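You operate a simulated robot arm through the tools that you are given. There is no shell and no other tool. Be economical: measure what you need, move in short steps, check, and stop when the job is done.

You run a simulated robot arm. Do the job below in one go: nothing can be reset, and whatever is moved stays where it is left.

JOB
Shut the stopper, run cold water up to the 2 cm mark, then wet the cream cloth and soap it.
Fine: the basin by the end wall, short of the next short mark, none down the overflow; wet it in the basin, soap from the dish; tap off; cloth back on the top.
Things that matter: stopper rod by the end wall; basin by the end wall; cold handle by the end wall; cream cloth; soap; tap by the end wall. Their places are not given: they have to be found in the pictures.

It is judged by the outcome, as a careful person would: the job done as asked, and still so three seconds after it is handed in. It fails if anything else is knocked over, pushed out of place, dropped, spilled or broken. A push-on lid holds only when it is set on centred and level and pressed home; a screw cap is set on level and turned clockwise until tight. Flat cloth is picked up by pressing the open fingertips on it (5 to 10 N) and closing them slowly along it; thin cloth reads only 2 to 8 mm in the jaws.

ROBOT AND FRAMES
A 7-joint arm with a two-finger parallel gripper, fixed in place. Base frame: the origin is at the foot of the arm, x ahead of it, y to its left, z up; the work surface is at about z = 88. Units: cm, rad, N and s.
With the tool pointing down near the work surface it reaches from about 36 to 78 cm from the base axis. Its first joint turns from -2.897 to 2.897 rad. Payload 3.91 kg.
The tool frame sits at the grasp point between the pads (the TCP): z along the fingers, y along the line on which they close. The tips reach 3 cm beyond it. Largest opening 11 cm; finger width 2, thickness 1; the body of the gripper, 4.8 by 11.2 cm, starts 5.5 cm behind the TCP.
Orientation is that of the tool frame in the base frame, as a unit quaternion [x, y, z, w]. With the fingers straight down and closing along the base's y, the tool's x points along the base's -x, its y along +y and its z along -z.

CONTROLS
- The arm moves only by the tool apply_moves. Its argument "plan" is a list of rows, each a list of 3 entries, a list of its own where there are three numbers: the gripper command, from -1 (fully open) to 1 (shut), values between in proportion, then the shift along the base's x, y, z in units of 400 mm (1.0 is 400 mm), then the turn, a rotation vector about the base's x, y, z in units of 90 degrees (1.0 is 90 degrees). In form: [[jaw, [x, y, z], [wx, wy, wz]], ...]. A call has 1 to 10 rows; each row is the pose to reach, as a shift and turn from the pose commanded when the call began. A call with a number of a shift or a turn outside -1 to 1 is refused whole. Each row takes 0.2 s and may step no farther than 5 cm and 0.15 rad from the row before; otherwise, or with a gripper value out of range, the whole call is refused. A pose out of reach is approached as far as the arm can. The call stops where the force on the tool passes 90 N (or 10 N more than at its start, if that is more) or the arm is blocked; 0.2 s more then pass. The fingers move at their own pace (about 15.3 cm/s each) and stop on an object; they squeeze with about 42 N. The grip force told is the motor's: it shows also when the fingers shut on nothing. Time passes only in rows, and 0.2 s behind the last, so rows that repeat a pose let the fingers close. It gives the time, the measured TCP pose, the force on the tool (base axes), the opening and the grip force at its end, in the units of the frame above (readings bear some noise), and new pictures: "views" is both (left out), scene, wrist or none.
- Cameras (640 x 400 px; columns grow to the right, rows downward): "scene" is fixed at [21.79, 50.01, 149.65]; the picture's right is [-0.75, -0.67, 0.00], its down [-0.45, 0.50, -0.74] and it looks along [0.49, -0.55, -0.67] (base axes); focal length 232 px, centre (320, 200). "wrist" rides on the gripper at [-3.6, 0, -5.7] in the tool frame; the picture's right is [0.00, -1.00, 0.00], its down [0.97, 0.00, -0.24] and it looks along [0.24, 0.00, 0.97] (tool axes); focal length 218 px, centre (320, 200).
- raise_lower(by): slides the trunk up (or, below 0, down) by that many cm; the arm rides with it, the base frame stays. It gives what a move gives, with no picture.
- locate(camera, pixels): there is no depth. For up to 12 entries [column, row, z] of the newest picture of that camera ("zoom" is the newest enlarged one), the place [x, y] in the base frame at which the ray of that pixel passes the height z, good to about 0.2 cm. The clock stands still meanwhile.
- enlarge(camera, box): a new picture of the part [left, top, right, bottom] of that camera's present view, enlarged. The clock stands still meanwhile.
- sign_off(): hands the job in; it is judged then, once.

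Go step by step. Measure first, check grasps and placings, and put right what went wrong. The budget is 80 turns and 120 pictures, counting those below and the enlarged ones. Unless the task says otherwise, let go and move clear before handing in, and close with one line.

The tools are called after "Call:" by a JSON object that holds its "api" and its "payload". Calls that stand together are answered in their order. apply_moves: Moves the arm, as the interface text tells. Its arguments: {"type":"object","properties":{"plan":{"type":"array","items":{"type":"array"}},"views":{"type":"string","enum":["both","scene","wrist","none"]}},"required":["plan"]} The other tools are called the same way: raise_lower (by) slides the trunk up or down; locate (camera, pixels) gives the place at which the rays of pixels pass given heights; enlarge (camera, box) takes an enlarged picture of a part of a camera's view; sign_off () hands the job in.

At the start:

```text
clock: 0.0
tcp_pos: [51.8, -10.81, 121.81]
ee_rot: [0.0, 1.0, 0.0, 0.0]
contact_force: [0.3, 0.2, 0.1]
gripper_width: 10.99
gripper_force: 0.0
trunk travel left (down, up): [-57.5, 3.5]
```

scene: 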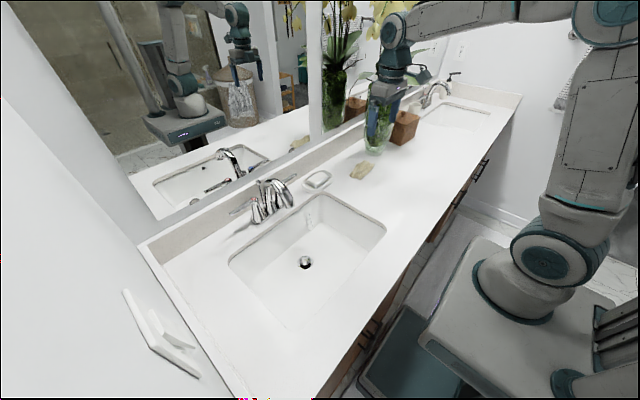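
wrist: 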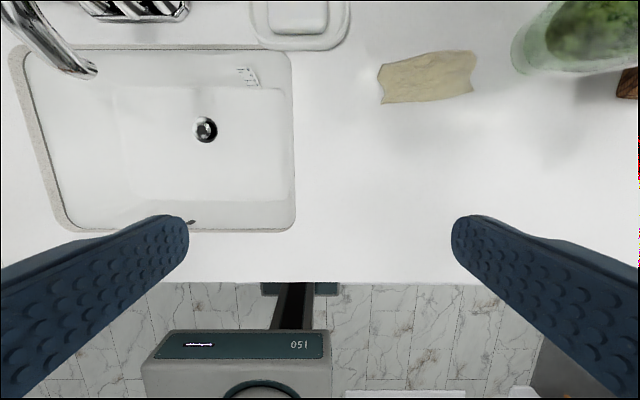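

The scene shows the near basin (about px 305,250), its tap (270,195), the soap dish (317,180) and the cloth (362,168). I'll enlarge these first.

Call:
{"api": "enlarge", "payload": {"camera": "scene", "box": [220, 160, 340, 235]}}

Call:
{"api": "enlarge", "payload": {"camera": "wrist", "box": [0, 0, 360, 225]}}

Call:
{"api": "locate", "payload": {"camera": "scene", "pixels": [[305, 262, 75], [317, 180, 88], [362, 170, 88], [230, 262, 88], [385, 228, 88], [323, 194, 88], [255, 222, 88], [270, 212, 88], [287, 207, 88]]}}

Call:
{"api": "locate", "payload": {"camera": "wrist", "pixels": [[205, 130, 75], [300, 20, 88], [425, 78, 88], [378, 98, 88], [475, 92, 88], [470, 52, 88], [295, 60, 88], [295, 225, 88], [15, 50, 88], [65, 225, 88], [90, 70, 98], [250, 76, 84]]}}

```text
5.33 times, centred on (280, 198) of scene
```

zoom: 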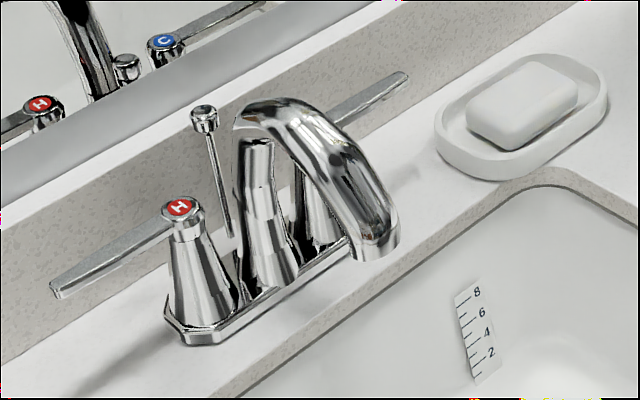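

```text
1.78 times, centred on (180, 112) of wrist
```

zoom: 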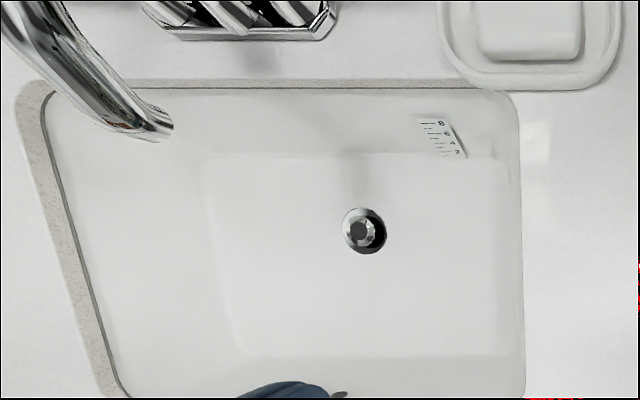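

```text
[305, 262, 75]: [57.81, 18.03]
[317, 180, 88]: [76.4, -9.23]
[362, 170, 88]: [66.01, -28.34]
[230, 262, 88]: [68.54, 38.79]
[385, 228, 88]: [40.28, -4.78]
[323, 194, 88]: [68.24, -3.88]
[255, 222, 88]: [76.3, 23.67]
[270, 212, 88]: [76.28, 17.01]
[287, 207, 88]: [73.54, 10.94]
```

```text
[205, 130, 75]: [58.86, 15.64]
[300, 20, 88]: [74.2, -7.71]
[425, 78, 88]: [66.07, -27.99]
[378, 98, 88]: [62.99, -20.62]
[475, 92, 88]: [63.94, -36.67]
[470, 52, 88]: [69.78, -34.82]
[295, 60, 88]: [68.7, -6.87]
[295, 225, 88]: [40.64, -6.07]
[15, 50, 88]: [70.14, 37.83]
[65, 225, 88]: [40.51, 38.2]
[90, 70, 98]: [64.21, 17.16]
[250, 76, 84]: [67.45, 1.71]
```

The drain triangulates to about (59, 17, 72.4). The red H lever is on the left at the zoom's (180,205), so the cold lever is on the right, and the lift rod knob is at (203,118) in the scene zoom. I'll move the wrist camera toward the tap for a second view.

Call:
{"api": "apply_moves", "payload": {"plan": [[-1, [0.06, 0.09, 0.03], [0, 0, 0]], [-1, [0.12, 0.18, 0.06], [0, 0, 0]], [-1, [0.18, 0.27, 0.08], [0, 0, 0]], [-1, [0.24, 0.36, 0.08], [0, 0, 0]], [-1, [0.3, 0.45, 0.08], [0, 0, 0]], [-1, [0.35, 0.55, 0.08], [0, 0, 0]], [-1, [0.35, 0.55, 0.08], [0, 0, 0]]]}}

```text
clock: 1.6
tcp_pos: [65.79, 11.08, 125.2]
ee_rot: [0.001, 1.0, 0.001, 0.0]
contact_force: [-0.4, 0.1, -0.2]
gripper_width: 10.97
gripper_force: 0.0
trunk travel left (down, up): [-57.5, 3.5]
```

scene: 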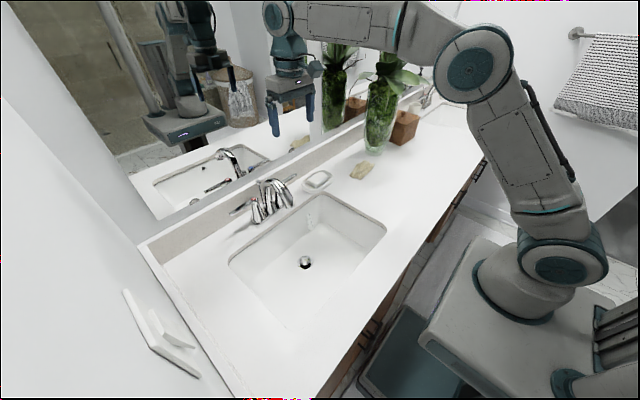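
wrist: 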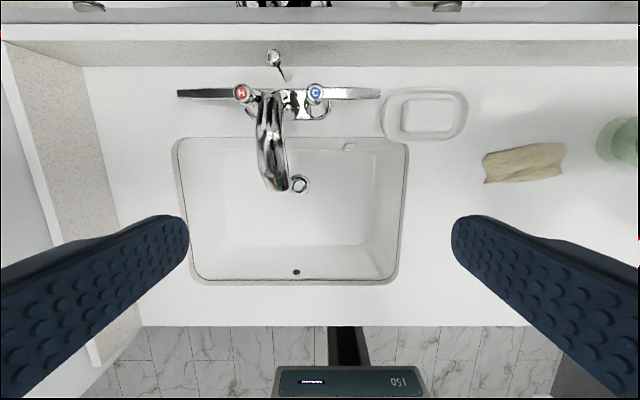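

The wrist view shows everything: H at (241,93), C at (315,93) with its lever running to (380,93), the rod knob at (273,57) and the overflow at (296,272). I'll enlarge it and get the 3D positions.

Call:
{"api": "enlarge", "payload": {"camera": "wrist", "box": [170, 30, 490, 230]}}

Call:
{"api": "enlarge", "payload": {"camera": "scene", "box": [230, 165, 310, 215]}}

Call:
{"api": "locate", "payload": {"camera": "wrist", "pixels": [[241, 93, 97], [315, 93, 97], [380, 93, 97], [273, 57, 100], [275, 187, 98], [300, 184, 72.4], [296, 272, 82], [425, 114, 90], [525, 163, 88], [320, 62, 88], [380, 98, 88]]}}

Call:
{"api": "locate", "payload": {"camera": "scene", "pixels": [[253.4, 199.5, 97], [296, 175, 97], [258, 182.5, 100], [290, 205, 98], [317, 179, 90]]}}

```text
2.00 times, centred on (330, 130) of wrist
```

zoom: 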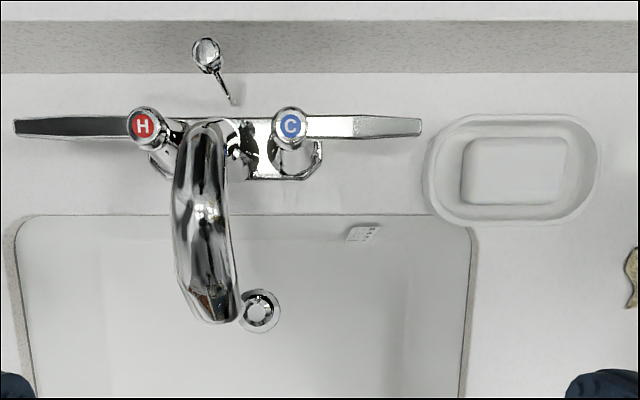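

```text
8.00 times, centred on (270, 190) of scene
```

zoom: 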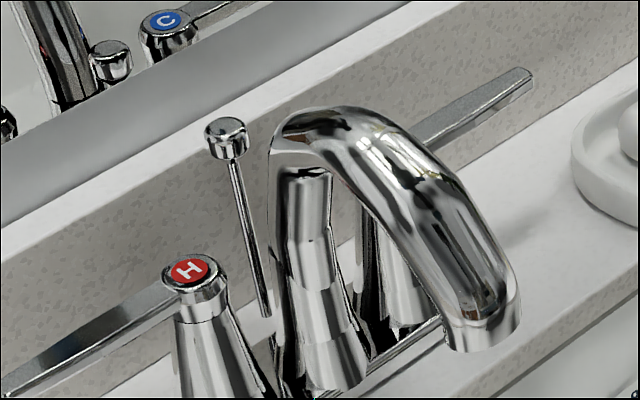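

```text
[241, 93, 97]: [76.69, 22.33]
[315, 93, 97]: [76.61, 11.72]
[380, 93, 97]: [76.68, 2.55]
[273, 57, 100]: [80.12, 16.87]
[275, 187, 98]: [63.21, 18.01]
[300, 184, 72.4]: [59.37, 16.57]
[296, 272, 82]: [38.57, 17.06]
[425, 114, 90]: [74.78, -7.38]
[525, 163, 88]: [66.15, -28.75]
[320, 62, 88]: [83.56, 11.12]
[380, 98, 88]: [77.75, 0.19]
```

```text
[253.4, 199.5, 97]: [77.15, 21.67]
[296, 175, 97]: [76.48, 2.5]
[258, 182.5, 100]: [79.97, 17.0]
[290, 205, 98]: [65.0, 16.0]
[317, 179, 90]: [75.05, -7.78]
```

Both cameras agree: cold hub (76.7, 11.7, 97), lever tip (76.5, 2.5, 97), rod knob (80, 17, 100). Next I'll find the height of the spout arch so the tool can pass over it to the rod.

Call:
{"api": "locate", "payload": {"camera": "scene", "pixels": [[271, 178.5, 100], [271, 178.5, 104], [264, 187, 100], [264, 187, 104], [277, 178.5, 100], [277, 178.5, 104], [289, 207, 96], [258, 187, 98.5], [262.5, 204, 90], [285, 183, 97]]}}

Call:
{"api": "locate", "payload": {"camera": "wrist", "pixels": [[272, 91, 100], [272, 91, 104], [272, 110, 104], [281, 188, 96], [273, 66, 98.5], [344, 150, 74], [355, 143, 82], [352, 145, 80], [285, 80, 92]]}}

```text
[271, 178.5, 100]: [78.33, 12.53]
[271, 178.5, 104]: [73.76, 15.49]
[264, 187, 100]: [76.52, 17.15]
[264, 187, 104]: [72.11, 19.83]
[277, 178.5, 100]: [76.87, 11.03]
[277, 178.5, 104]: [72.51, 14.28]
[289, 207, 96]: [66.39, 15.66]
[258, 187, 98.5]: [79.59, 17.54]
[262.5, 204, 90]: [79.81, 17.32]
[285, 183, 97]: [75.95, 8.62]
```

```text
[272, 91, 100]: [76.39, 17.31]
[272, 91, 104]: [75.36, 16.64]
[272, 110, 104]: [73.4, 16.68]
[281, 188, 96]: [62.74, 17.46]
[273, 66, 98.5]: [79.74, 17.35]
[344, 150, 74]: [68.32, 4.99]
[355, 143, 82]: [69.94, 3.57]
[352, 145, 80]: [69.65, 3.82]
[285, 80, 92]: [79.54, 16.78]
```

The spout arch tops out near z≈104.5 and the rod knob is at (80, 17, 100). I'll tilt the tool 20° forward, half-close the jaws and hover above the knob.

Call:
{"api": "apply_moves", "payload": {"plan": [[0.09, [0.07, 0.03, -0.03], [0, -0.06, 0]], [0.09, [0.14, 0.06, -0.08], [0, -0.12, 0]], [0.09, [0.21, 0.09, -0.14], [0, -0.18, 0]], [0.09, [0.28, 0.12, -0.2], [0, -0.222, 0]], [0.09, [0.3375, 0.1475, -0.28], [0, -0.222, 0]], [0.09, [0.3375, 0.1475, -0.33], [0, -0.222, 0]], [0.09, [0.3375, 0.1475, -0.33], [0, -0.222, 0]]]}}

```text
clock: 3.2
tcp_pos: [79.3, 17.13, 111.94]
ee_rot: [0.0, 0.985, 0.0, 0.173]
contact_force: [0.1, 0.5, -0.4]
gripper_width: 5.01
gripper_force: 0.2
trunk travel left (down, up): [-57.5, 3.5]
```

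scene: 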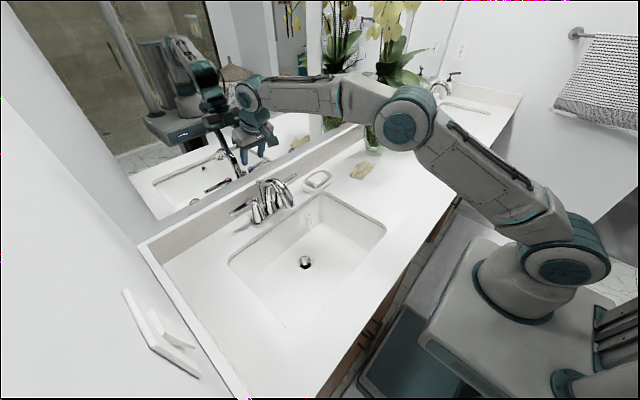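
wrist: 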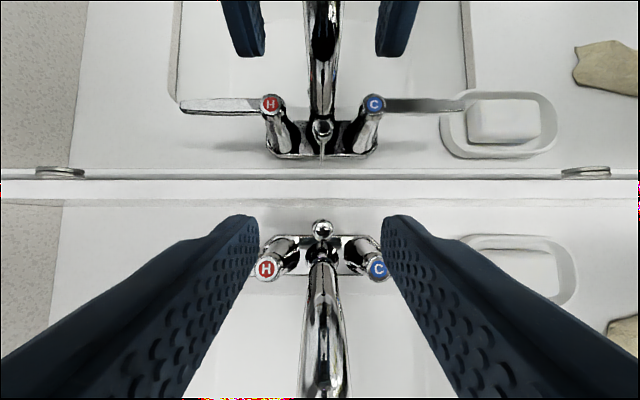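

The knob is centred between the fingers at (323,229). I'll descend 10 cm over it, then close gently.

Call:
{"api": "apply_moves", "payload": {"plan": [[0.09, [0, 0, -0.1], [0, 0, 0]], [0.09, [0, 0, -0.2], [0, 0, 0]], [0.09, [0, 0, -0.25], [0, 0, 0]], [0.09, [0, 0, -0.25], [0, 0, 0]]]}}

```text
clock: 4.2
tcp_pos: [79.14, 16.94, 102.01]
ee_rot: [0.0, 0.985, 0.0, 0.173]
contact_force: [0.0, -0.1, -0.3]
gripper_width: 5.0
gripper_force: 0.0
trunk travel left (down, up): [-57.5, 3.5]
```

scene: 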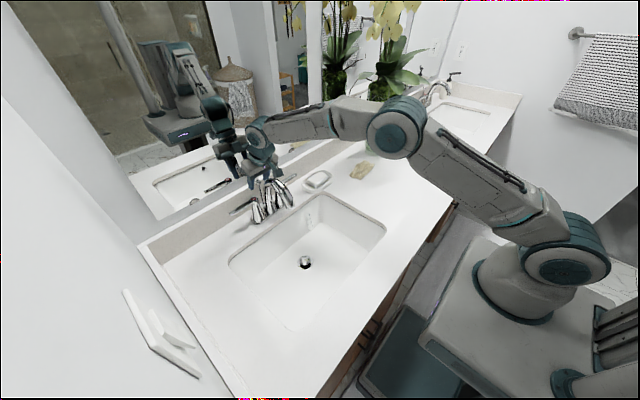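
wrist: 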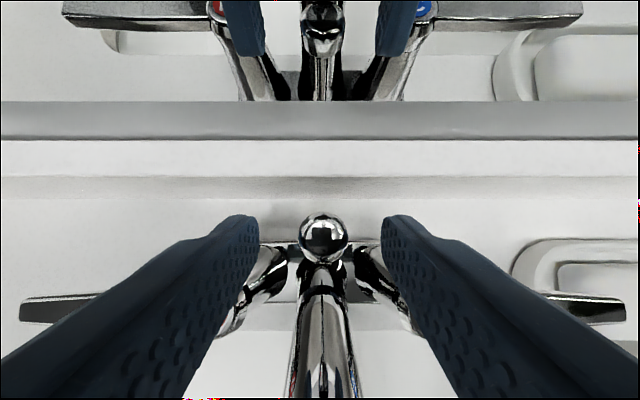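

The knob (323,238) sits between the tips. Closing on it.

Call:
{"api": "apply_moves", "payload": {"plan": [[0.5, [0, 0, 0], [0, 0, 0]], [1, [0, 0, 0], [0, 0, 0]], [1, [0, 0, 0], [0, 0, 0]]], "views": "wrist"}}

```text
clock: 5.0
tcp_pos: [79.08, 16.75, 102.08]
ee_rot: [0.001, 0.985, -0.001, 0.174]
contact_force: [-1.2, -2.3, -0.6]
gripper_width: 1.86
gripper_force: 44.8
trunk travel left (down, up): [-57.5, 3.5]
```

wrist: 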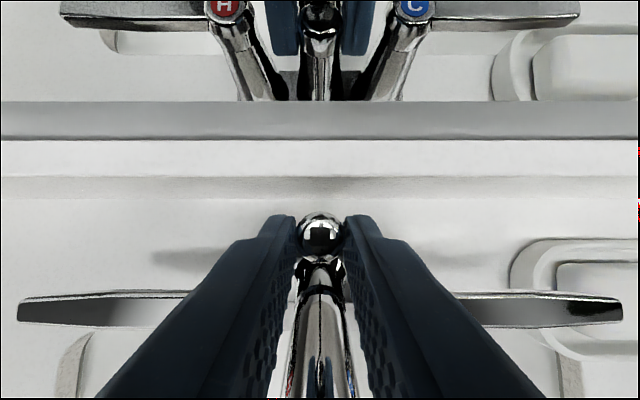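

Grip on the knob is firm (1.86 cm, 45 N). I'll pull up slowly to drop the stopper.

Call:
{"api": "apply_moves", "payload": {"plan": [[1, [0, 0, 0.0125], [0, 0, 0]], [1, [0, 0, 0.025], [0, 0, 0]], [1, [0, 0, 0.0375], [0, 0, 0]], [1, [0, 0, 0.05], [0, 0, 0]]]}}

Call:
{"api": "enlarge", "payload": {"camera": "scene", "box": [270, 230, 350, 280]}}

```text
clock: 6.0
tcp_pos: [79.25, 16.85, 103.91]
ee_rot: [0.001, 0.985, -0.001, 0.172]
contact_force: [-2.3, -8.9, -1.7]
gripper_width: 1.84
gripper_force: 45.2
trunk travel left (down, up): [-57.5, 3.5]
```

scene: 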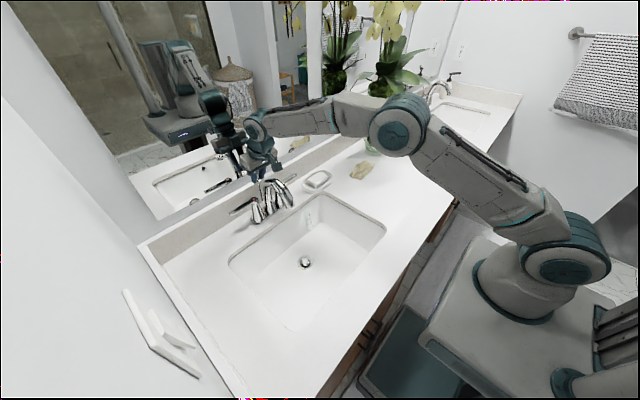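
wrist: 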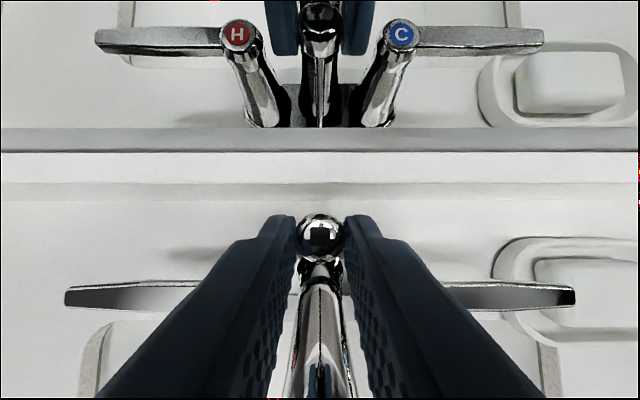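

```text
8.00 times, centred on (310, 255) of scene
```

zoom: 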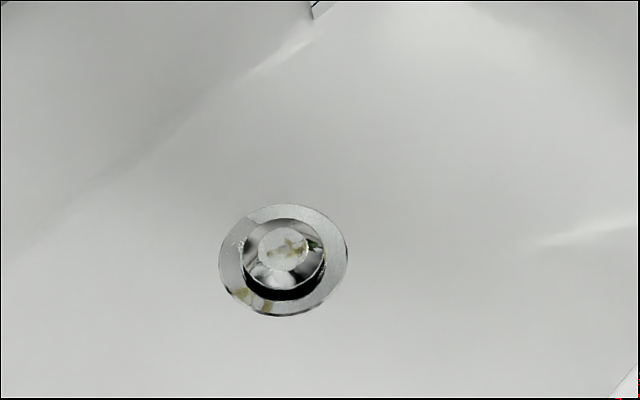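

The stopper is dropping but still shows a dark gap at zoom (285,290). I'll pull further until the rod resists.

Call:
{"api": "apply_moves", "payload": {"plan": [[1, [0, 0, 0.0125], [0, 0, 0]], [1, [0, 0, 0.025], [0, 0, 0]], [1, [0, 0, 0.0375], [0, 0, 0]], [1, [0, 0, 0.05], [0, 0, 0]]], "views": "none"}}

Call:
{"api": "enlarge", "payload": {"camera": "scene", "box": [270, 230, 350, 280]}}

```text
clock: 7.0
tcp_pos: [79.43, 16.81, 105.88]
ee_rot: [0.0, 0.985, 0.001, 0.172]
contact_force: [-3.9, -16.1, -21.0]
gripper_width: 1.74
gripper_force: 45.7
trunk travel left (down, up): [-57.5, 3.5]
```

```text
8.00 times, centred on (310, 255) of scene
```

zoom: 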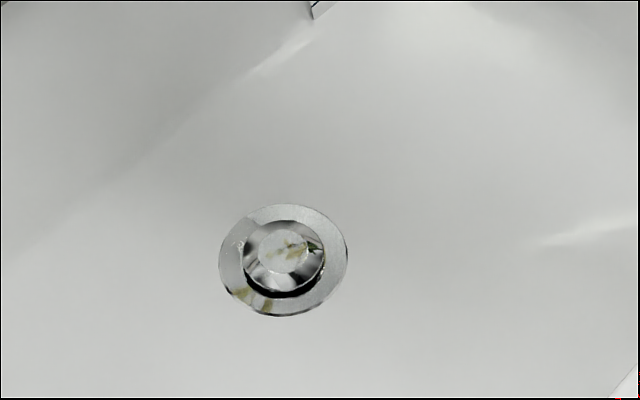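

The lift force jumped to 21 N and the width shrank to 1.74, so this is either the end of travel or a slip. Checking the wrist view.

Call:
{"api": "apply_moves", "payload": {"plan": [[1, [0, 0, 0.005], [0, 0, 0]], [1, [0, 0, 0.01], [0, 0, 0]]], "views": "wrist"}}

Call:
{"api": "enlarge", "payload": {"camera": "scene", "box": [270, 230, 350, 280]}}

Call:
{"api": "enlarge", "payload": {"camera": "scene", "box": [230, 155, 310, 205]}}

```text
clock: 7.6
tcp_pos: [79.15, 18.0, 106.74]
ee_rot: [-0.004, 0.984, 0.004, 0.177]
contact_force: [0.1, 0.4, -0.6]
gripper_width: 0.0
gripper_force: 37.3
trunk travel left (down, up): [-57.5, 3.5]
```

wrist: 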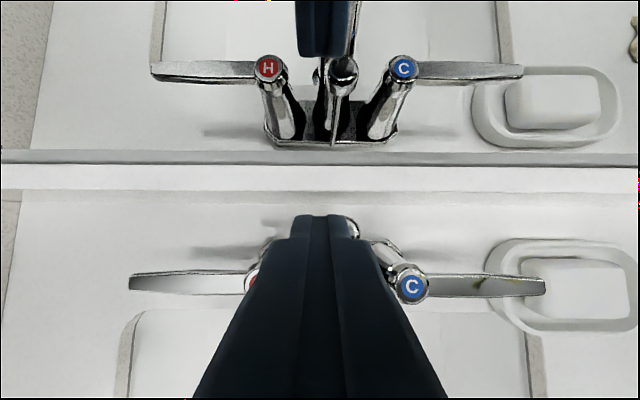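

```text
8.00 times, centred on (310, 255) of scene
```

zoom: 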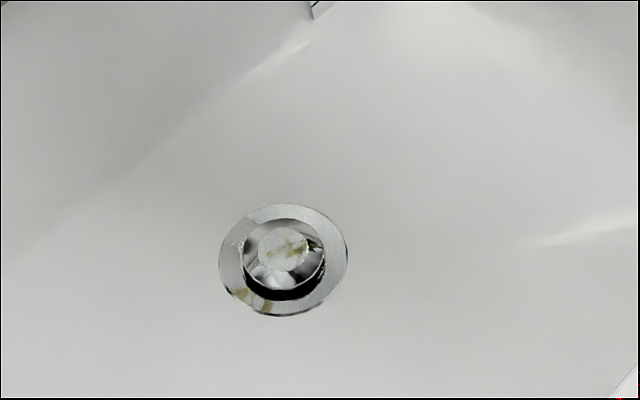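

```text
8.00 times, centred on (270, 180) of scene
```

zoom: 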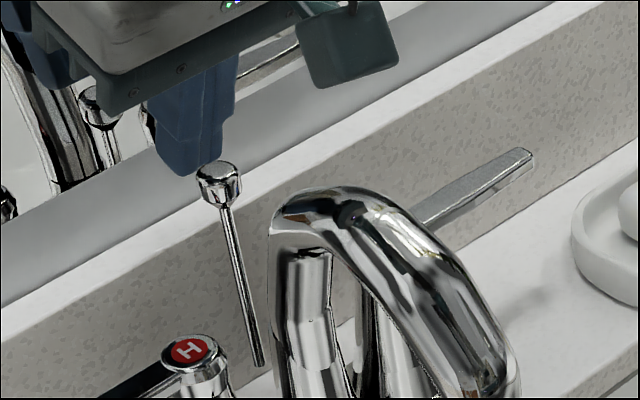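

The fingers slipped off: knob now at the zoom's (219,180), below the tips, and the stopper still shows a gap. I'll lift, open and re-measure the knob.

Call:
{"api": "apply_moves", "payload": {"plan": [[1, [0, 0, 0.05], [0, 0, 0]], [0.09, [0, 0, 0.1], [0, 0, 0]], [0.09, [0, 0, 0.1], [0, 0, 0]]], "views": "wrist"}}

Call:
{"api": "locate", "payload": {"camera": "scene", "pixels": [[257.4, 178, 101], [257.4, 178, 102], [257.4, 178, 103]]}}

Call:
{"api": "enlarge", "payload": {"camera": "wrist", "box": [240, 180, 400, 280]}}

```text
clock: 8.4
tcp_pos: [79.08, 17.18, 110.25]
ee_rot: [0.001, 0.985, 0.0, 0.174]
contact_force: [-0.2, -0.3, -0.3]
gripper_width: 4.99
gripper_force: 0.0
trunk travel left (down, up): [-57.5, 3.5]
```

wrist: 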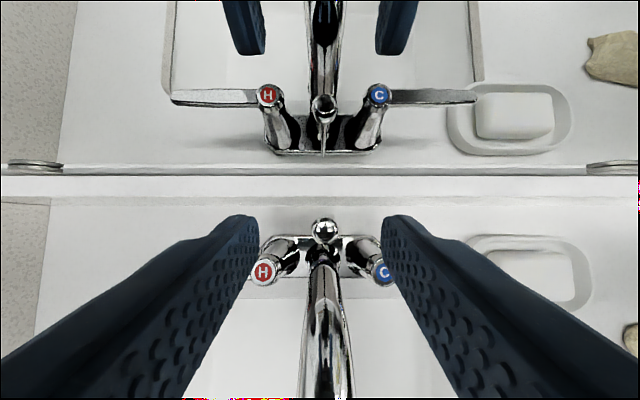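

```text
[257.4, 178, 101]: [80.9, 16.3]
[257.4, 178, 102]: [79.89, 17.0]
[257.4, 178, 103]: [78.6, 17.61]
```

```text
4.00 times, centred on (320, 230) of wrist
```

zoom: 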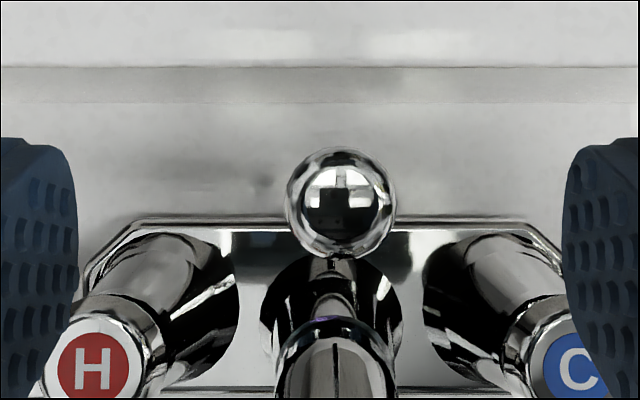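

The knob now stands at (79.9, 17, 102), 2 cm up, and the clock-7 zoom showed the stopper slightly lower than it is now. I'll regrip deeper and pull again in small steps.

Call:
{"api": "apply_moves", "payload": {"plan": [[0.09, [0.01, -0.003, -0.1], [0, 0, 0]], [0.09, [0.012, -0.003, -0.1825], [0, 0, 0]], [0.09, [0.012, -0.003, -0.1825], [0, 0, 0]], [0.5, [0.012, -0.003, -0.1825], [0, 0, 0]], [1, [0.012, -0.003, -0.1825], [0, 0, 0]], [1, [0.012, -0.003, -0.1825], [0, 0, 0]]], "views": "wrist"}}

Call:
{"api": "enlarge", "payload": {"camera": "scene", "box": [270, 230, 350, 280]}}

```text
clock: 9.8
tcp_pos: [79.86, 16.94, 102.86]
ee_rot: [0.001, 0.985, 0.0, 0.173]
contact_force: [-1.0, -3.3, -1.3]
gripper_width: 1.86
gripper_force: 45.2
trunk travel left (down, up): [-57.5, 3.5]
```

wrist: 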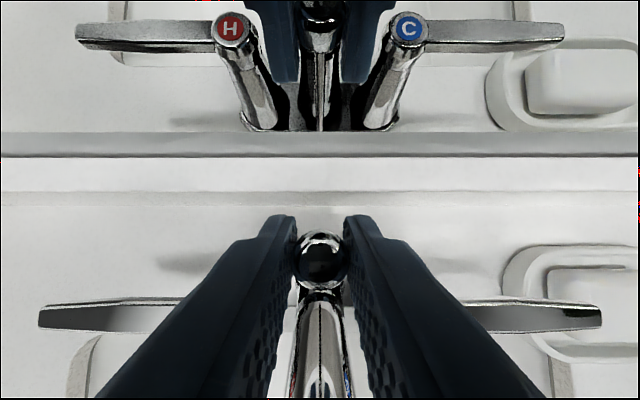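

```text
8.00 times, centred on (310, 255) of scene
```

zoom: 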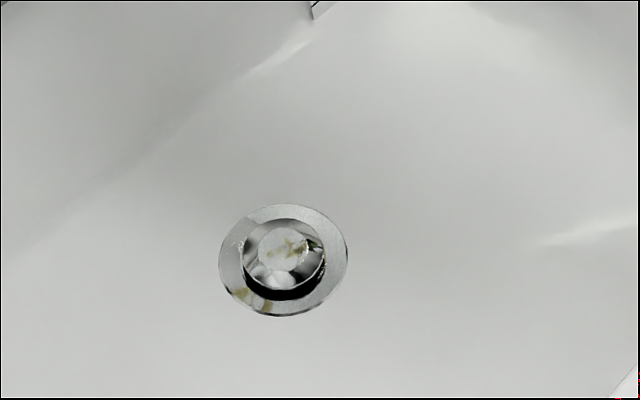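

Call:
{"api": "apply_moves", "payload": {"plan": [[1, [0, 0, 0.006], [0, 0, 0]], [1, [0, 0, 0.0125], [0, 0, 0]], [1, [0, 0, 0.0125], [0, 0, 0]]], "views": "none"}}

Call:
{"api": "enlarge", "payload": {"camera": "scene", "box": [270, 230, 350, 280]}}

```text
clock: 10.6
tcp_pos: [79.71, 16.97, 103.19]
ee_rot: [0.0, 0.985, -0.001, 0.172]
contact_force: [-3.9, -4.7, -11.0]
gripper_width: 1.83
gripper_force: 44.8
trunk travel left (down, up): [-57.5, 3.5]
```

```text
8.00 times, centred on (310, 255) of scene
```

zoom: 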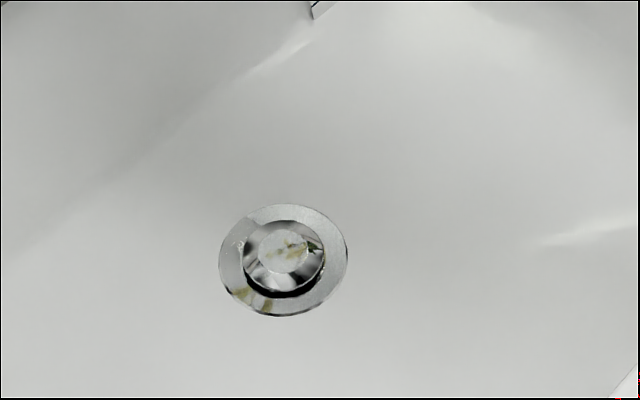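

Resistance reached 11 N after only 0.33 cm, and the gap at zoom (285,285) is now thin, so this is the end stop. I'll release here without moving and see whether it stays.

Call:
{"api": "apply_moves", "payload": {"plan": [[0.6, [0, 0, 0.008], [0, 0, 0]], [0.4, [0, 0, 0.008], [0, 0, 0]], [0.2, [0, 0, 0.008], [0, 0, 0]], [0.09, [0, 0, 0.05], [0, 0, 0]], [0.09, [0, 0, 0.15], [0, 0, 0]], [0.09, [0, 0, 0.2], [0, 0, 0]]]}}

Call:
{"api": "enlarge", "payload": {"camera": "scene", "box": [270, 230, 350, 280]}}

Call:
{"api": "enlarge", "payload": {"camera": "scene", "box": [230, 155, 310, 205]}}

```text
clock: 12.0
tcp_pos: [79.72, 16.89, 111.38]
ee_rot: [0.0, 0.985, 0.0, 0.174]
contact_force: [-0.2, 0.5, 0.0]
gripper_width: 5.01
gripper_force: 0.1
trunk travel left (down, up): [-57.5, 3.5]
```

scene: 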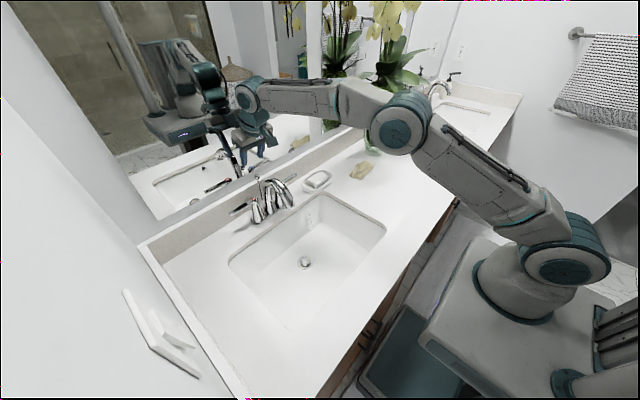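
wrist: 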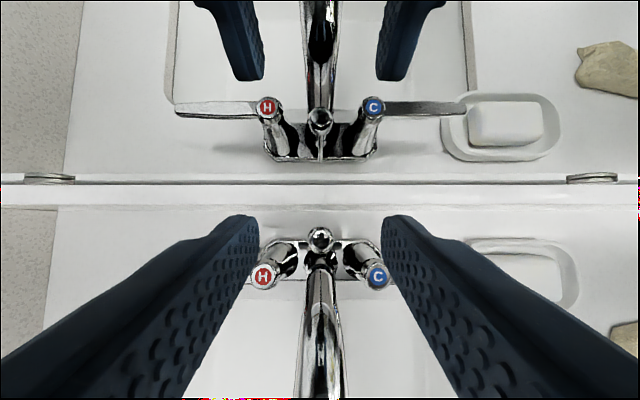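

```text
8.00 times, centred on (310, 255) of scene
```

zoom: 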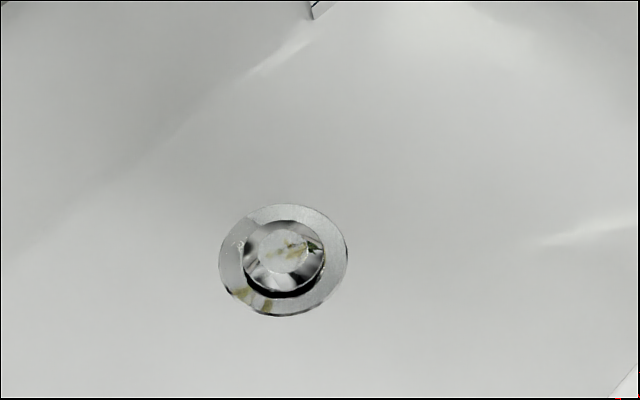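

```text
8.00 times, centred on (270, 180) of scene
```

zoom: 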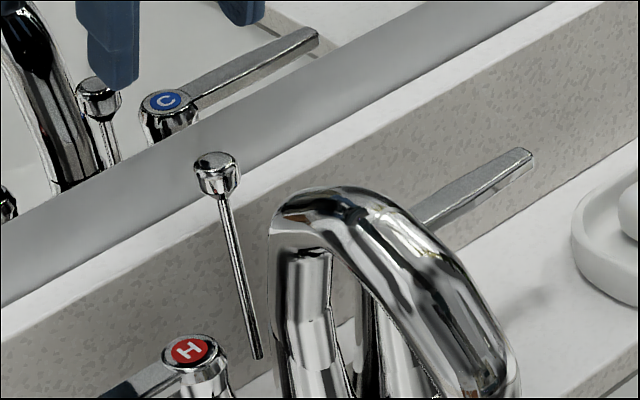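

The stopper holds down and the rod stays up at zoom (216,175). Next I'll retract, straighten the tool and move above the cold lever.

Call:
{"api": "apply_moves", "payload": {"plan": [[0.09, [0, 0, 0.1], [0, 0, 0]], [0.09, [-0.08, -0.06, 0.12], [0, 0.08, 0]], [0.09, [-0.15, -0.15, 0.12], [0, 0.16, 0]], [0.09, [-0.16, -0.25, 0.12], [0, 0.222, 0]], [0.09, [-0.16, -0.31, 0.12], [0, 0.222, 0]]], "views": "none"}}

Call:
{"api": "apply_moves", "payload": {"plan": [[0.27, [0, 0, 0], [0, 0, -0.095]], [0.27, [0, 0, 0], [0, 0, -0.19]], [0.27, [0, 0, 0], [0, 0, -0.285]], [0.27, [0, 0, 0], [0, 0, -0.38]], [0.27, [0, 0, 0], [0, 0, -0.475]], [0.27, [0, 0, 0], [0, 0, -0.57]], [0.27, [0, 0, 0], [0, 0, -0.665]], [0.27, [0, 0, 0], [0, 0, -0.76]], [0.27, [0, 0, 0], [0, 0, -0.855]], [0.27, [0, 0, 0], [0, 0, -0.95]]], "views": "none"}}

Call:
{"api": "apply_moves", "payload": {"plan": [[0.27, [0.05, 0, 0], [0, 0, -0.05]], [0.27, [0.0825, 0, 0], [0, 0, -0.05]], [0.27, [0.0825, 0, 0], [0, 0, -0.05]]], "views": "both"}}

```text
clock: 13.2
tcp_pos: [73.24, 4.58, 116.11]
ee_rot: [-0.001, 1.0, 0.0, 0.0]
contact_force: [-0.2, 0.3, 1.1]
gripper_width: 5.02
gripper_force: 0.0
trunk travel left (down, up): [-57.5, 3.5]
```

```text
clock: 15.4
tcp_pos: [73.16, 4.7, 116.31]
ee_rot: [0.68, 0.733, -0.001, 0.001]
contact_force: [0.3, 0.5, 0.1]
gripper_width: 4.0
gripper_force: 0.1
trunk travel left (down, up): [-57.5, 3.5]
```

```text
clock: 16.2
tcp_pos: [75.32, 4.72, 115.87]
ee_rot: [0.707, 0.707, 0.0, 0.0]
contact_force: [0.8, 0.6, 0.0]
gripper_width: 4.03
gripper_force: 0.0
out of reach, approached as far as the arm can: row 2, 3
trunk travel left (down, up): [-57.5, 3.5]
```

scene: 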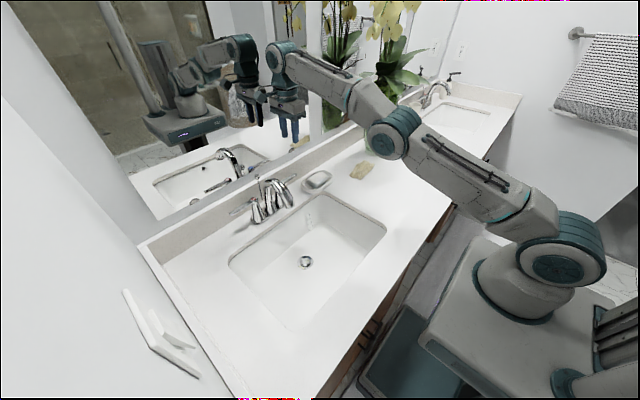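
wrist: 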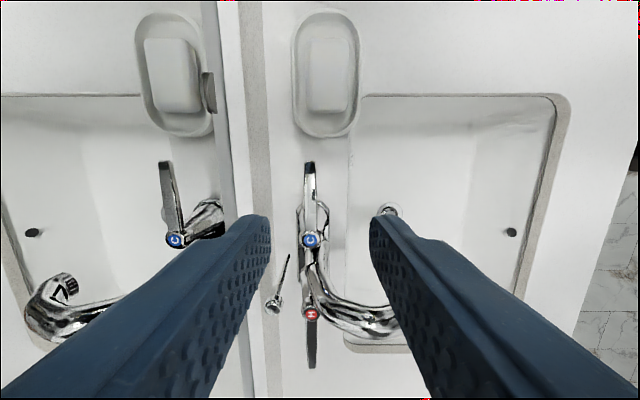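

The lever (px 310,165–235) lies slightly toward the wall side between the fingers, and x stopped at 75.3 because of reach at this height. I'll descend partway and see whether the reach improves.

Call:
{"api": "apply_moves", "payload": {"plan": [[0.09, [0.02, 0, -0.1], [0, 0, 0]], [0.09, [0.02, 0, -0.2], [0, 0, 0]], [0.09, [0.02, 0, -0.27], [0, 0, 0]], [0.09, [0.02, 0, -0.27], [0, 0, 0]]], "views": "wrist"}}

```text
clock: 17.2
tcp_pos: [76.15, 4.82, 105.11]
ee_rot: [0.707, 0.707, 0.0, 0.0]
contact_force: [-0.5, 0.2, -0.3]
gripper_width: 4.99
gripper_force: 0.1
trunk travel left (down, up): [-57.5, 3.5]
```

wrist: 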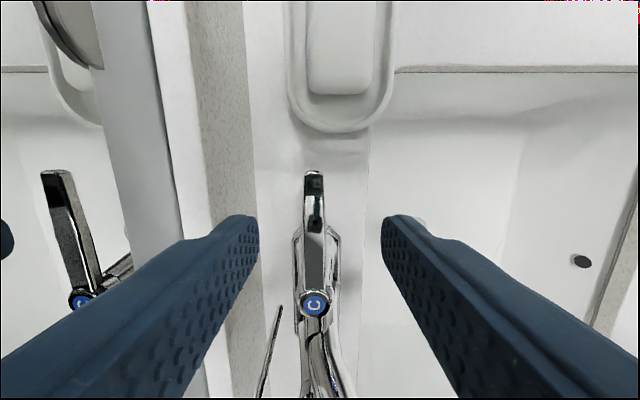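

Reach is fine here. The lever is at px (313,215) between the fingers, about 0.4 cm off centre. I'll go down so the tips straddle it.

Call:
{"api": "apply_moves", "payload": {"plan": [[0.09, [0.01, 0, -0.08], [0, 0, 0]], [0.09, [0.01, 0, -0.17], [0, 0, 0]], [0.09, [0.01, 0, -0.17], [0, 0, 0]]]}}

Call:
{"api": "enlarge", "payload": {"camera": "scene", "box": [250, 150, 330, 200]}}

```text
clock: 18.0
tcp_pos: [76.7, 4.66, 98.32]
ee_rot: [0.707, 0.707, 0.0, -0.001]
contact_force: [-0.3, -0.1, -0.2]
gripper_width: 5.0
gripper_force: 0.0
trunk travel left (down, up): [-57.5, 3.5]
```

scene: 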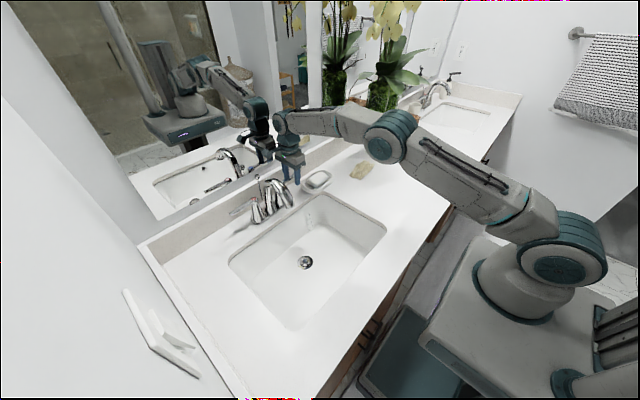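
wrist: 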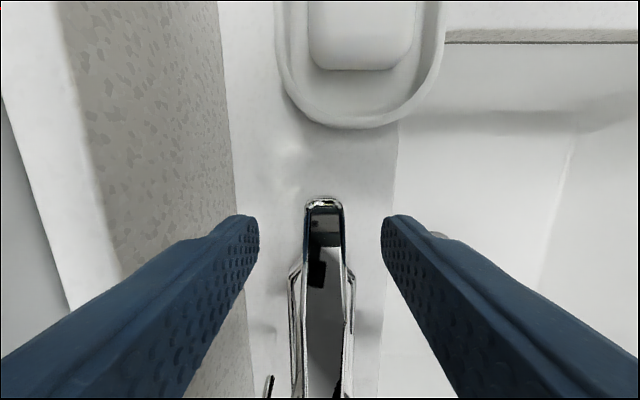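

```text
8.00 times, centred on (290, 175) of scene
```

zoom: 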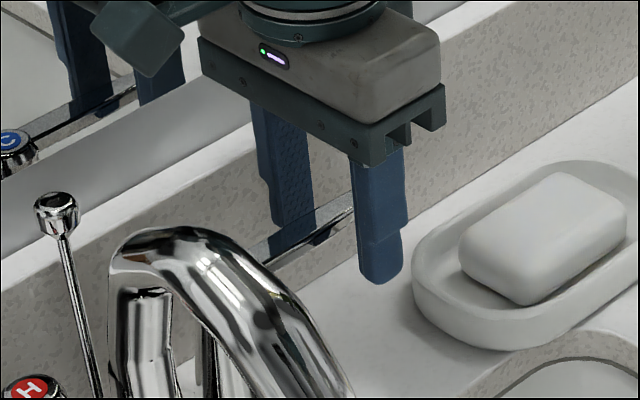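

The lever is straddled cleanly. I'll narrow the jaws to about 2 cm and swing it 16° toward the front, watching force and flow.

Call:
{"api": "apply_moves", "payload": {"plan": [[0.62, [0, 0, 0], [0, 0, 0]], [0.62, [0, 0, 0], [0, 0, 0]], [0.62, [-0.0122, 0.0004, 0], [0, 0, -0.044]], [0.62, [-0.0243, 0.0017, 0], [0, 0, -0.089]], [0.62, [-0.0364, 0.004, 0], [0, 0, -0.133]], [0.62, [-0.0482, 0.0068, 0], [0, 0, -0.178]]]}}

Call:
{"api": "enlarge", "payload": {"camera": "scene", "box": [240, 160, 352, 230]}}

```text
clock: 19.4
tcp_pos: [74.57, 4.96, 98.39]
ee_rot: [0.8, 0.6, 0.0, 0.0]
contact_force: [0.4, 0.6, 1.0]
gripper_width: 2.08
gripper_force: 0.1
trunk travel left (down, up): [-57.5, 3.5]
```

scene: 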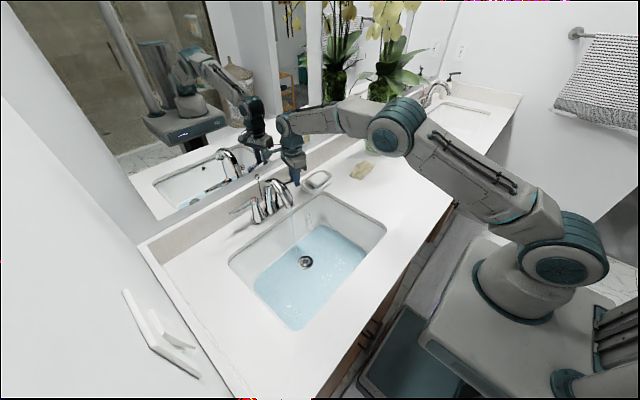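
wrist: 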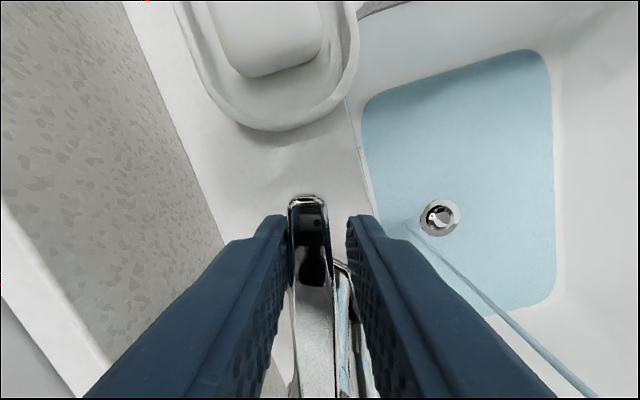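

```text
5.71 times, centred on (296, 195) of scene
```

zoom: 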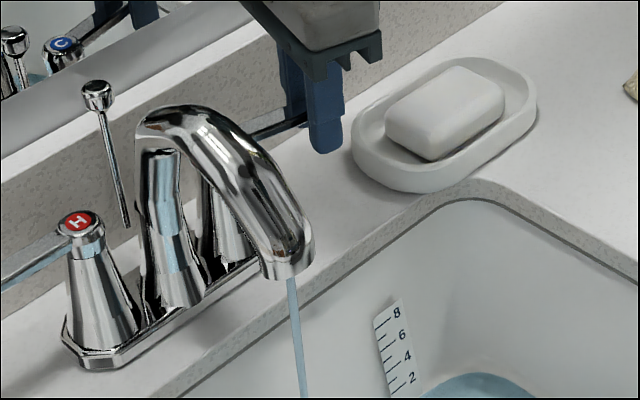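

Cold water runs in a thin stream and the basin floor is covered. I'll let it run about 1 s and read the scale to get the rate.

Call:
{"api": "apply_moves", "payload": {"plan": [[0.62, [0, 0, 0], [0, 0, 0]], [0.62, [0, 0, 0], [0, 0, 0]], [0.62, [0, 0, 0], [0, 0, 0]], [0.62, [0, 0, 0], [0, 0, 0]]], "views": "none"}}

Call:
{"api": "enlarge", "payload": {"camera": "scene", "box": [296, 205, 328, 225]}}

```text
clock: 20.4
tcp_pos: [74.54, 5.05, 98.36]
ee_rot: [0.799, 0.602, -0.001, 0.0]
contact_force: [-0.8, 0.1, -0.3]
gripper_width: 2.1
gripper_force: 0.1
trunk travel left (down, up): [-57.5, 3.5]
```

```text
16.00 times, centred on (312, 215) of scene
```

zoom: 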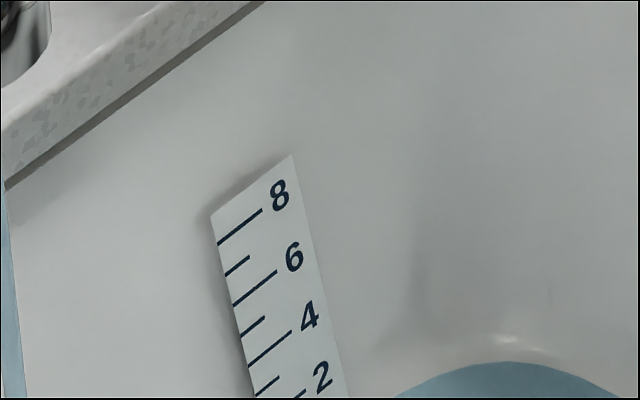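

Long marks are even and short marks odd, so the target is between 2 and 3. I'll crop lower to see the water line.

Call:
{"api": "enlarge", "payload": {"camera": "scene", "box": [292, 210, 340, 240]}}

```text
13.33 times, centred on (316, 225) of scene
```

zoom: 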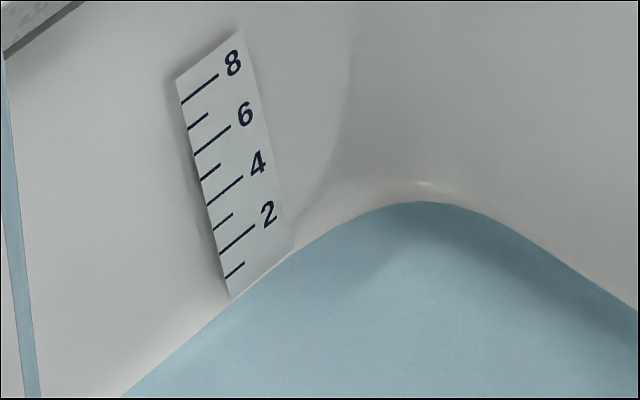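

The water is at about 0.2 cm on the scale (mark 1 at px 226,278). I'll run 2 s more.

Call:
{"api": "apply_moves", "payload": {"plan": [[0.62, [0, 0, 0], [0, 0, 0]], [0.62, [0, 0, 0], [0, 0, 0]], [0.62, [0, 0, 0], [0, 0, 0]], [0.62, [0, 0, 0], [0, 0, 0]], [0.62, [0, 0, 0], [0, 0, 0]], [0.62, [0, 0, 0], [0, 0, 0]], [0.62, [0, 0, 0], [0, 0, 0]], [0.62, [0, 0, 0], [0, 0, 0]], [0.62, [0, 0, 0], [0, 0, 0]], [0.62, [0, 0, 0], [0, 0, 0]]], "views": "none"}}

Call:
{"api": "enlarge", "payload": {"camera": "scene", "box": [292, 210, 340, 240]}}

```text
clock: 22.6
tcp_pos: [74.58, 4.99, 98.33]
ee_rot: [0.799, 0.602, 0.0, 0.0]
contact_force: [0.8, -0.5, -0.5]
gripper_width: 2.09
gripper_force: 0.0
trunk travel left (down, up): [-57.5, 3.5]
```

```text
13.33 times, centred on (316, 225) of scene
```

zoom: 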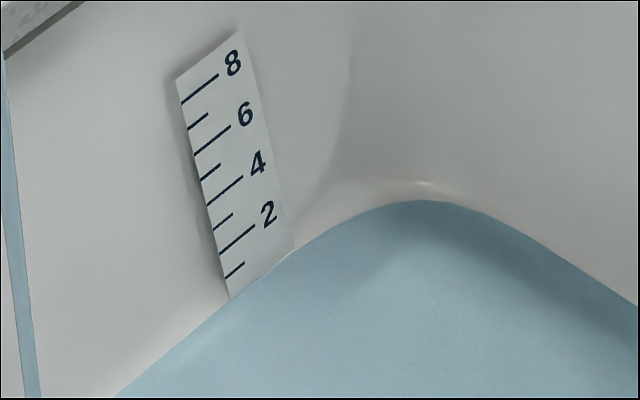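

The stream is too slow (about 0.05 cm in 2 s). I'll open the lever a further 24°.

Call:
{"api": "apply_moves", "payload": {"plan": [[0.62, [-0.0115, 0.004, 0], [0, 0, -0.044]], [0.62, [-0.023, 0.0085, 0], [0, 0, -0.089]], [0.62, [-0.034, 0.014, 0], [0, 0, -0.133]], [0.62, [-0.0445, 0.0198, 0], [0, 0, -0.178]], [0.62, [-0.0545, 0.0268, 0], [0, 0, -0.222]], [0.62, [-0.0643, 0.0343, 0], [0, 0, -0.267]]]}}

Call:
{"api": "apply_moves", "payload": {"plan": [[0.62, [0, 0, 0], [0, 0, 0]], [0.62, [0, 0, 0], [0, 0, 0]], [0.62, [0, 0, 0], [0, 0, 0]], [0.62, [0, 0, 0], [0, 0, 0]], [0.62, [0, 0, 0], [0, 0, 0]]], "views": "none"}}

Call:
{"api": "enlarge", "payload": {"camera": "scene", "box": [292, 210, 340, 240]}}

```text
clock: 24.0
tcp_pos: [72.12, 6.31, 98.38]
ee_rot: [0.907, 0.422, 0.0, 0.0]
contact_force: [0.1, 0.9, 0.1]
gripper_width: 2.1
gripper_force: 0.0
trunk travel left (down, up): [-57.5, 3.5]
```

scene: 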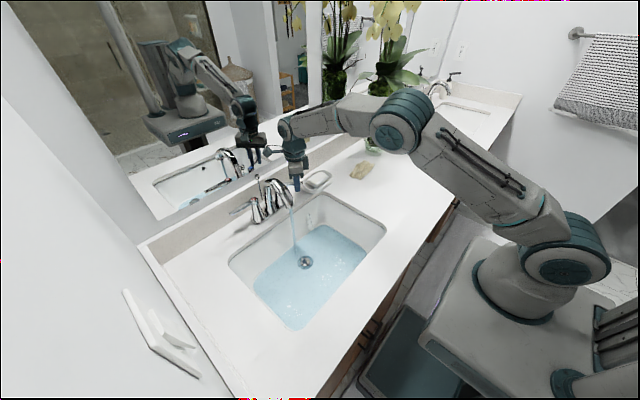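
wrist: 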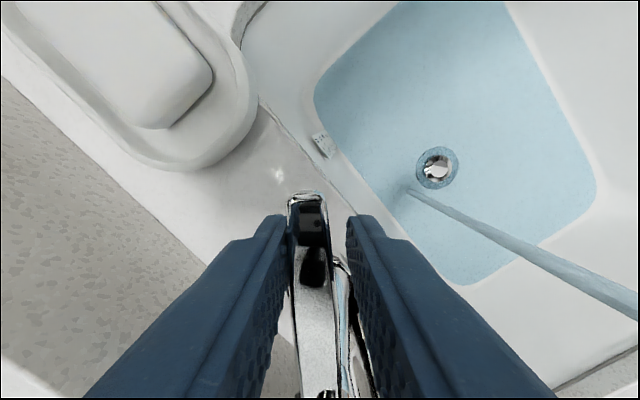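

```text
clock: 25.2
tcp_pos: [72.24, 6.38, 98.31]
ee_rot: [0.907, 0.422, -0.001, 0.0]
contact_force: [-0.7, -0.9, -0.5]
gripper_width: 2.09
gripper_force: 0.1
trunk travel left (down, up): [-57.5, 3.5]
```

```text
13.33 times, centred on (316, 225) of scene
```

zoom: 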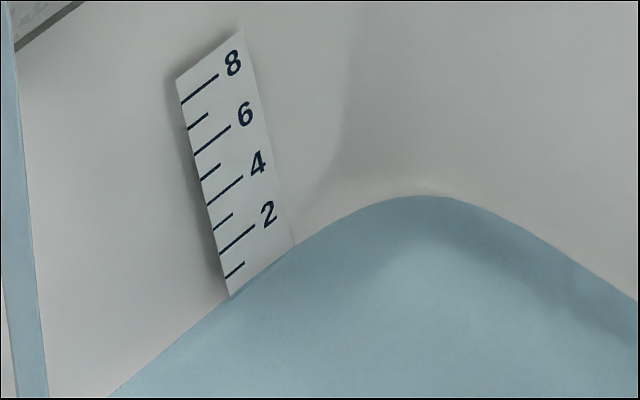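

The flow is now about 0.07–0.1 cm/s, with the level near 0.35 cm. I'll wait about 9 s in several calls and read again.

Call:
{"api": "apply_moves", "payload": {"plan": [[0.62, [0, 0, 0], [0, 0, 0]], [0.62, [0, 0, 0], [0, 0, 0]], [0.62, [0, 0, 0], [0, 0, 0]], [0.62, [0, 0, 0], [0, 0, 0]], [0.62, [0, 0, 0], [0, 0, 0]], [0.62, [0, 0, 0], [0, 0, 0]], [0.62, [0, 0, 0], [0, 0, 0]], [0.62, [0, 0, 0], [0, 0, 0]], [0.62, [0, 0, 0], [0, 0, 0]], [0.62, [0, 0, 0], [0, 0, 0]]], "views": "none"}}

Call:
{"api": "apply_moves", "payload": {"plan": [[0.62, [0, 0, 0], [0, 0, 0]], [0.62, [0, 0, 0], [0, 0, 0]], [0.62, [0, 0, 0], [0, 0, 0]], [0.62, [0, 0, 0], [0, 0, 0]], [0.62, [0, 0, 0], [0, 0, 0]], [0.62, [0, 0, 0], [0, 0, 0]], [0.62, [0, 0, 0], [0, 0, 0]], [0.62, [0, 0, 0], [0, 0, 0]], [0.62, [0, 0, 0], [0, 0, 0]], [0.62, [0, 0, 0], [0, 0, 0]]], "views": "none"}}

Call:
{"api": "apply_moves", "payload": {"plan": [[0.62, [0, 0, 0], [0, 0, 0]], [0.62, [0, 0, 0], [0, 0, 0]], [0.62, [0, 0, 0], [0, 0, 0]], [0.62, [0, 0, 0], [0, 0, 0]], [0.62, [0, 0, 0], [0, 0, 0]], [0.62, [0, 0, 0], [0, 0, 0]], [0.62, [0, 0, 0], [0, 0, 0]], [0.62, [0, 0, 0], [0, 0, 0]], [0.62, [0, 0, 0], [0, 0, 0]], [0.62, [0, 0, 0], [0, 0, 0]]], "views": "none"}}

Call:
{"api": "enlarge", "payload": {"camera": "scene", "box": [292, 210, 340, 240]}}

```text
clock: 27.4
tcp_pos: [72.15, 6.41, 98.36]
ee_rot: [0.906, 0.422, 0.0, 0.0]
contact_force: [0.5, 0.8, -0.2]
gripper_width: 2.1
gripper_force: 0.1
trunk travel left (down, up): [-57.5, 3.5]
```

```text
clock: 29.6
tcp_pos: [72.16, 6.36, 98.32]
ee_rot: [0.907, 0.422, 0.0, 0.0]
contact_force: [0.1, 0.9, -0.3]
gripper_width: 2.1
gripper_force: 0.0
trunk travel left (down, up): [-57.5, 3.5]
```

```text
clock: 31.8
tcp_pos: [72.29, 6.46, 98.26]
ee_rot: [0.907, 0.422, 0.0, 0.0]
contact_force: [0.2, -0.6, 0.4]
gripper_width: 2.09
gripper_force: 0.0
trunk travel left (down, up): [-57.5, 3.5]
```

```text
13.33 times, centred on (316, 225) of scene
```

zoom: 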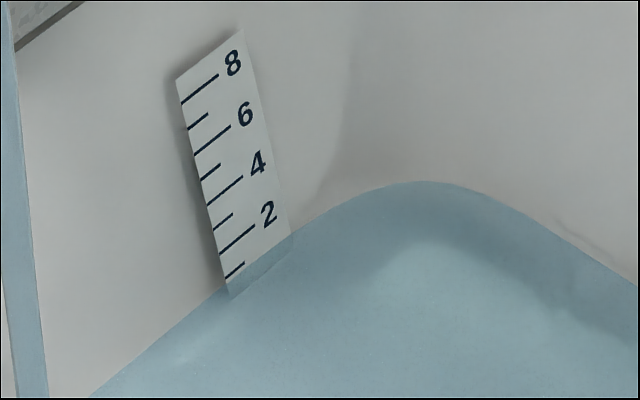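

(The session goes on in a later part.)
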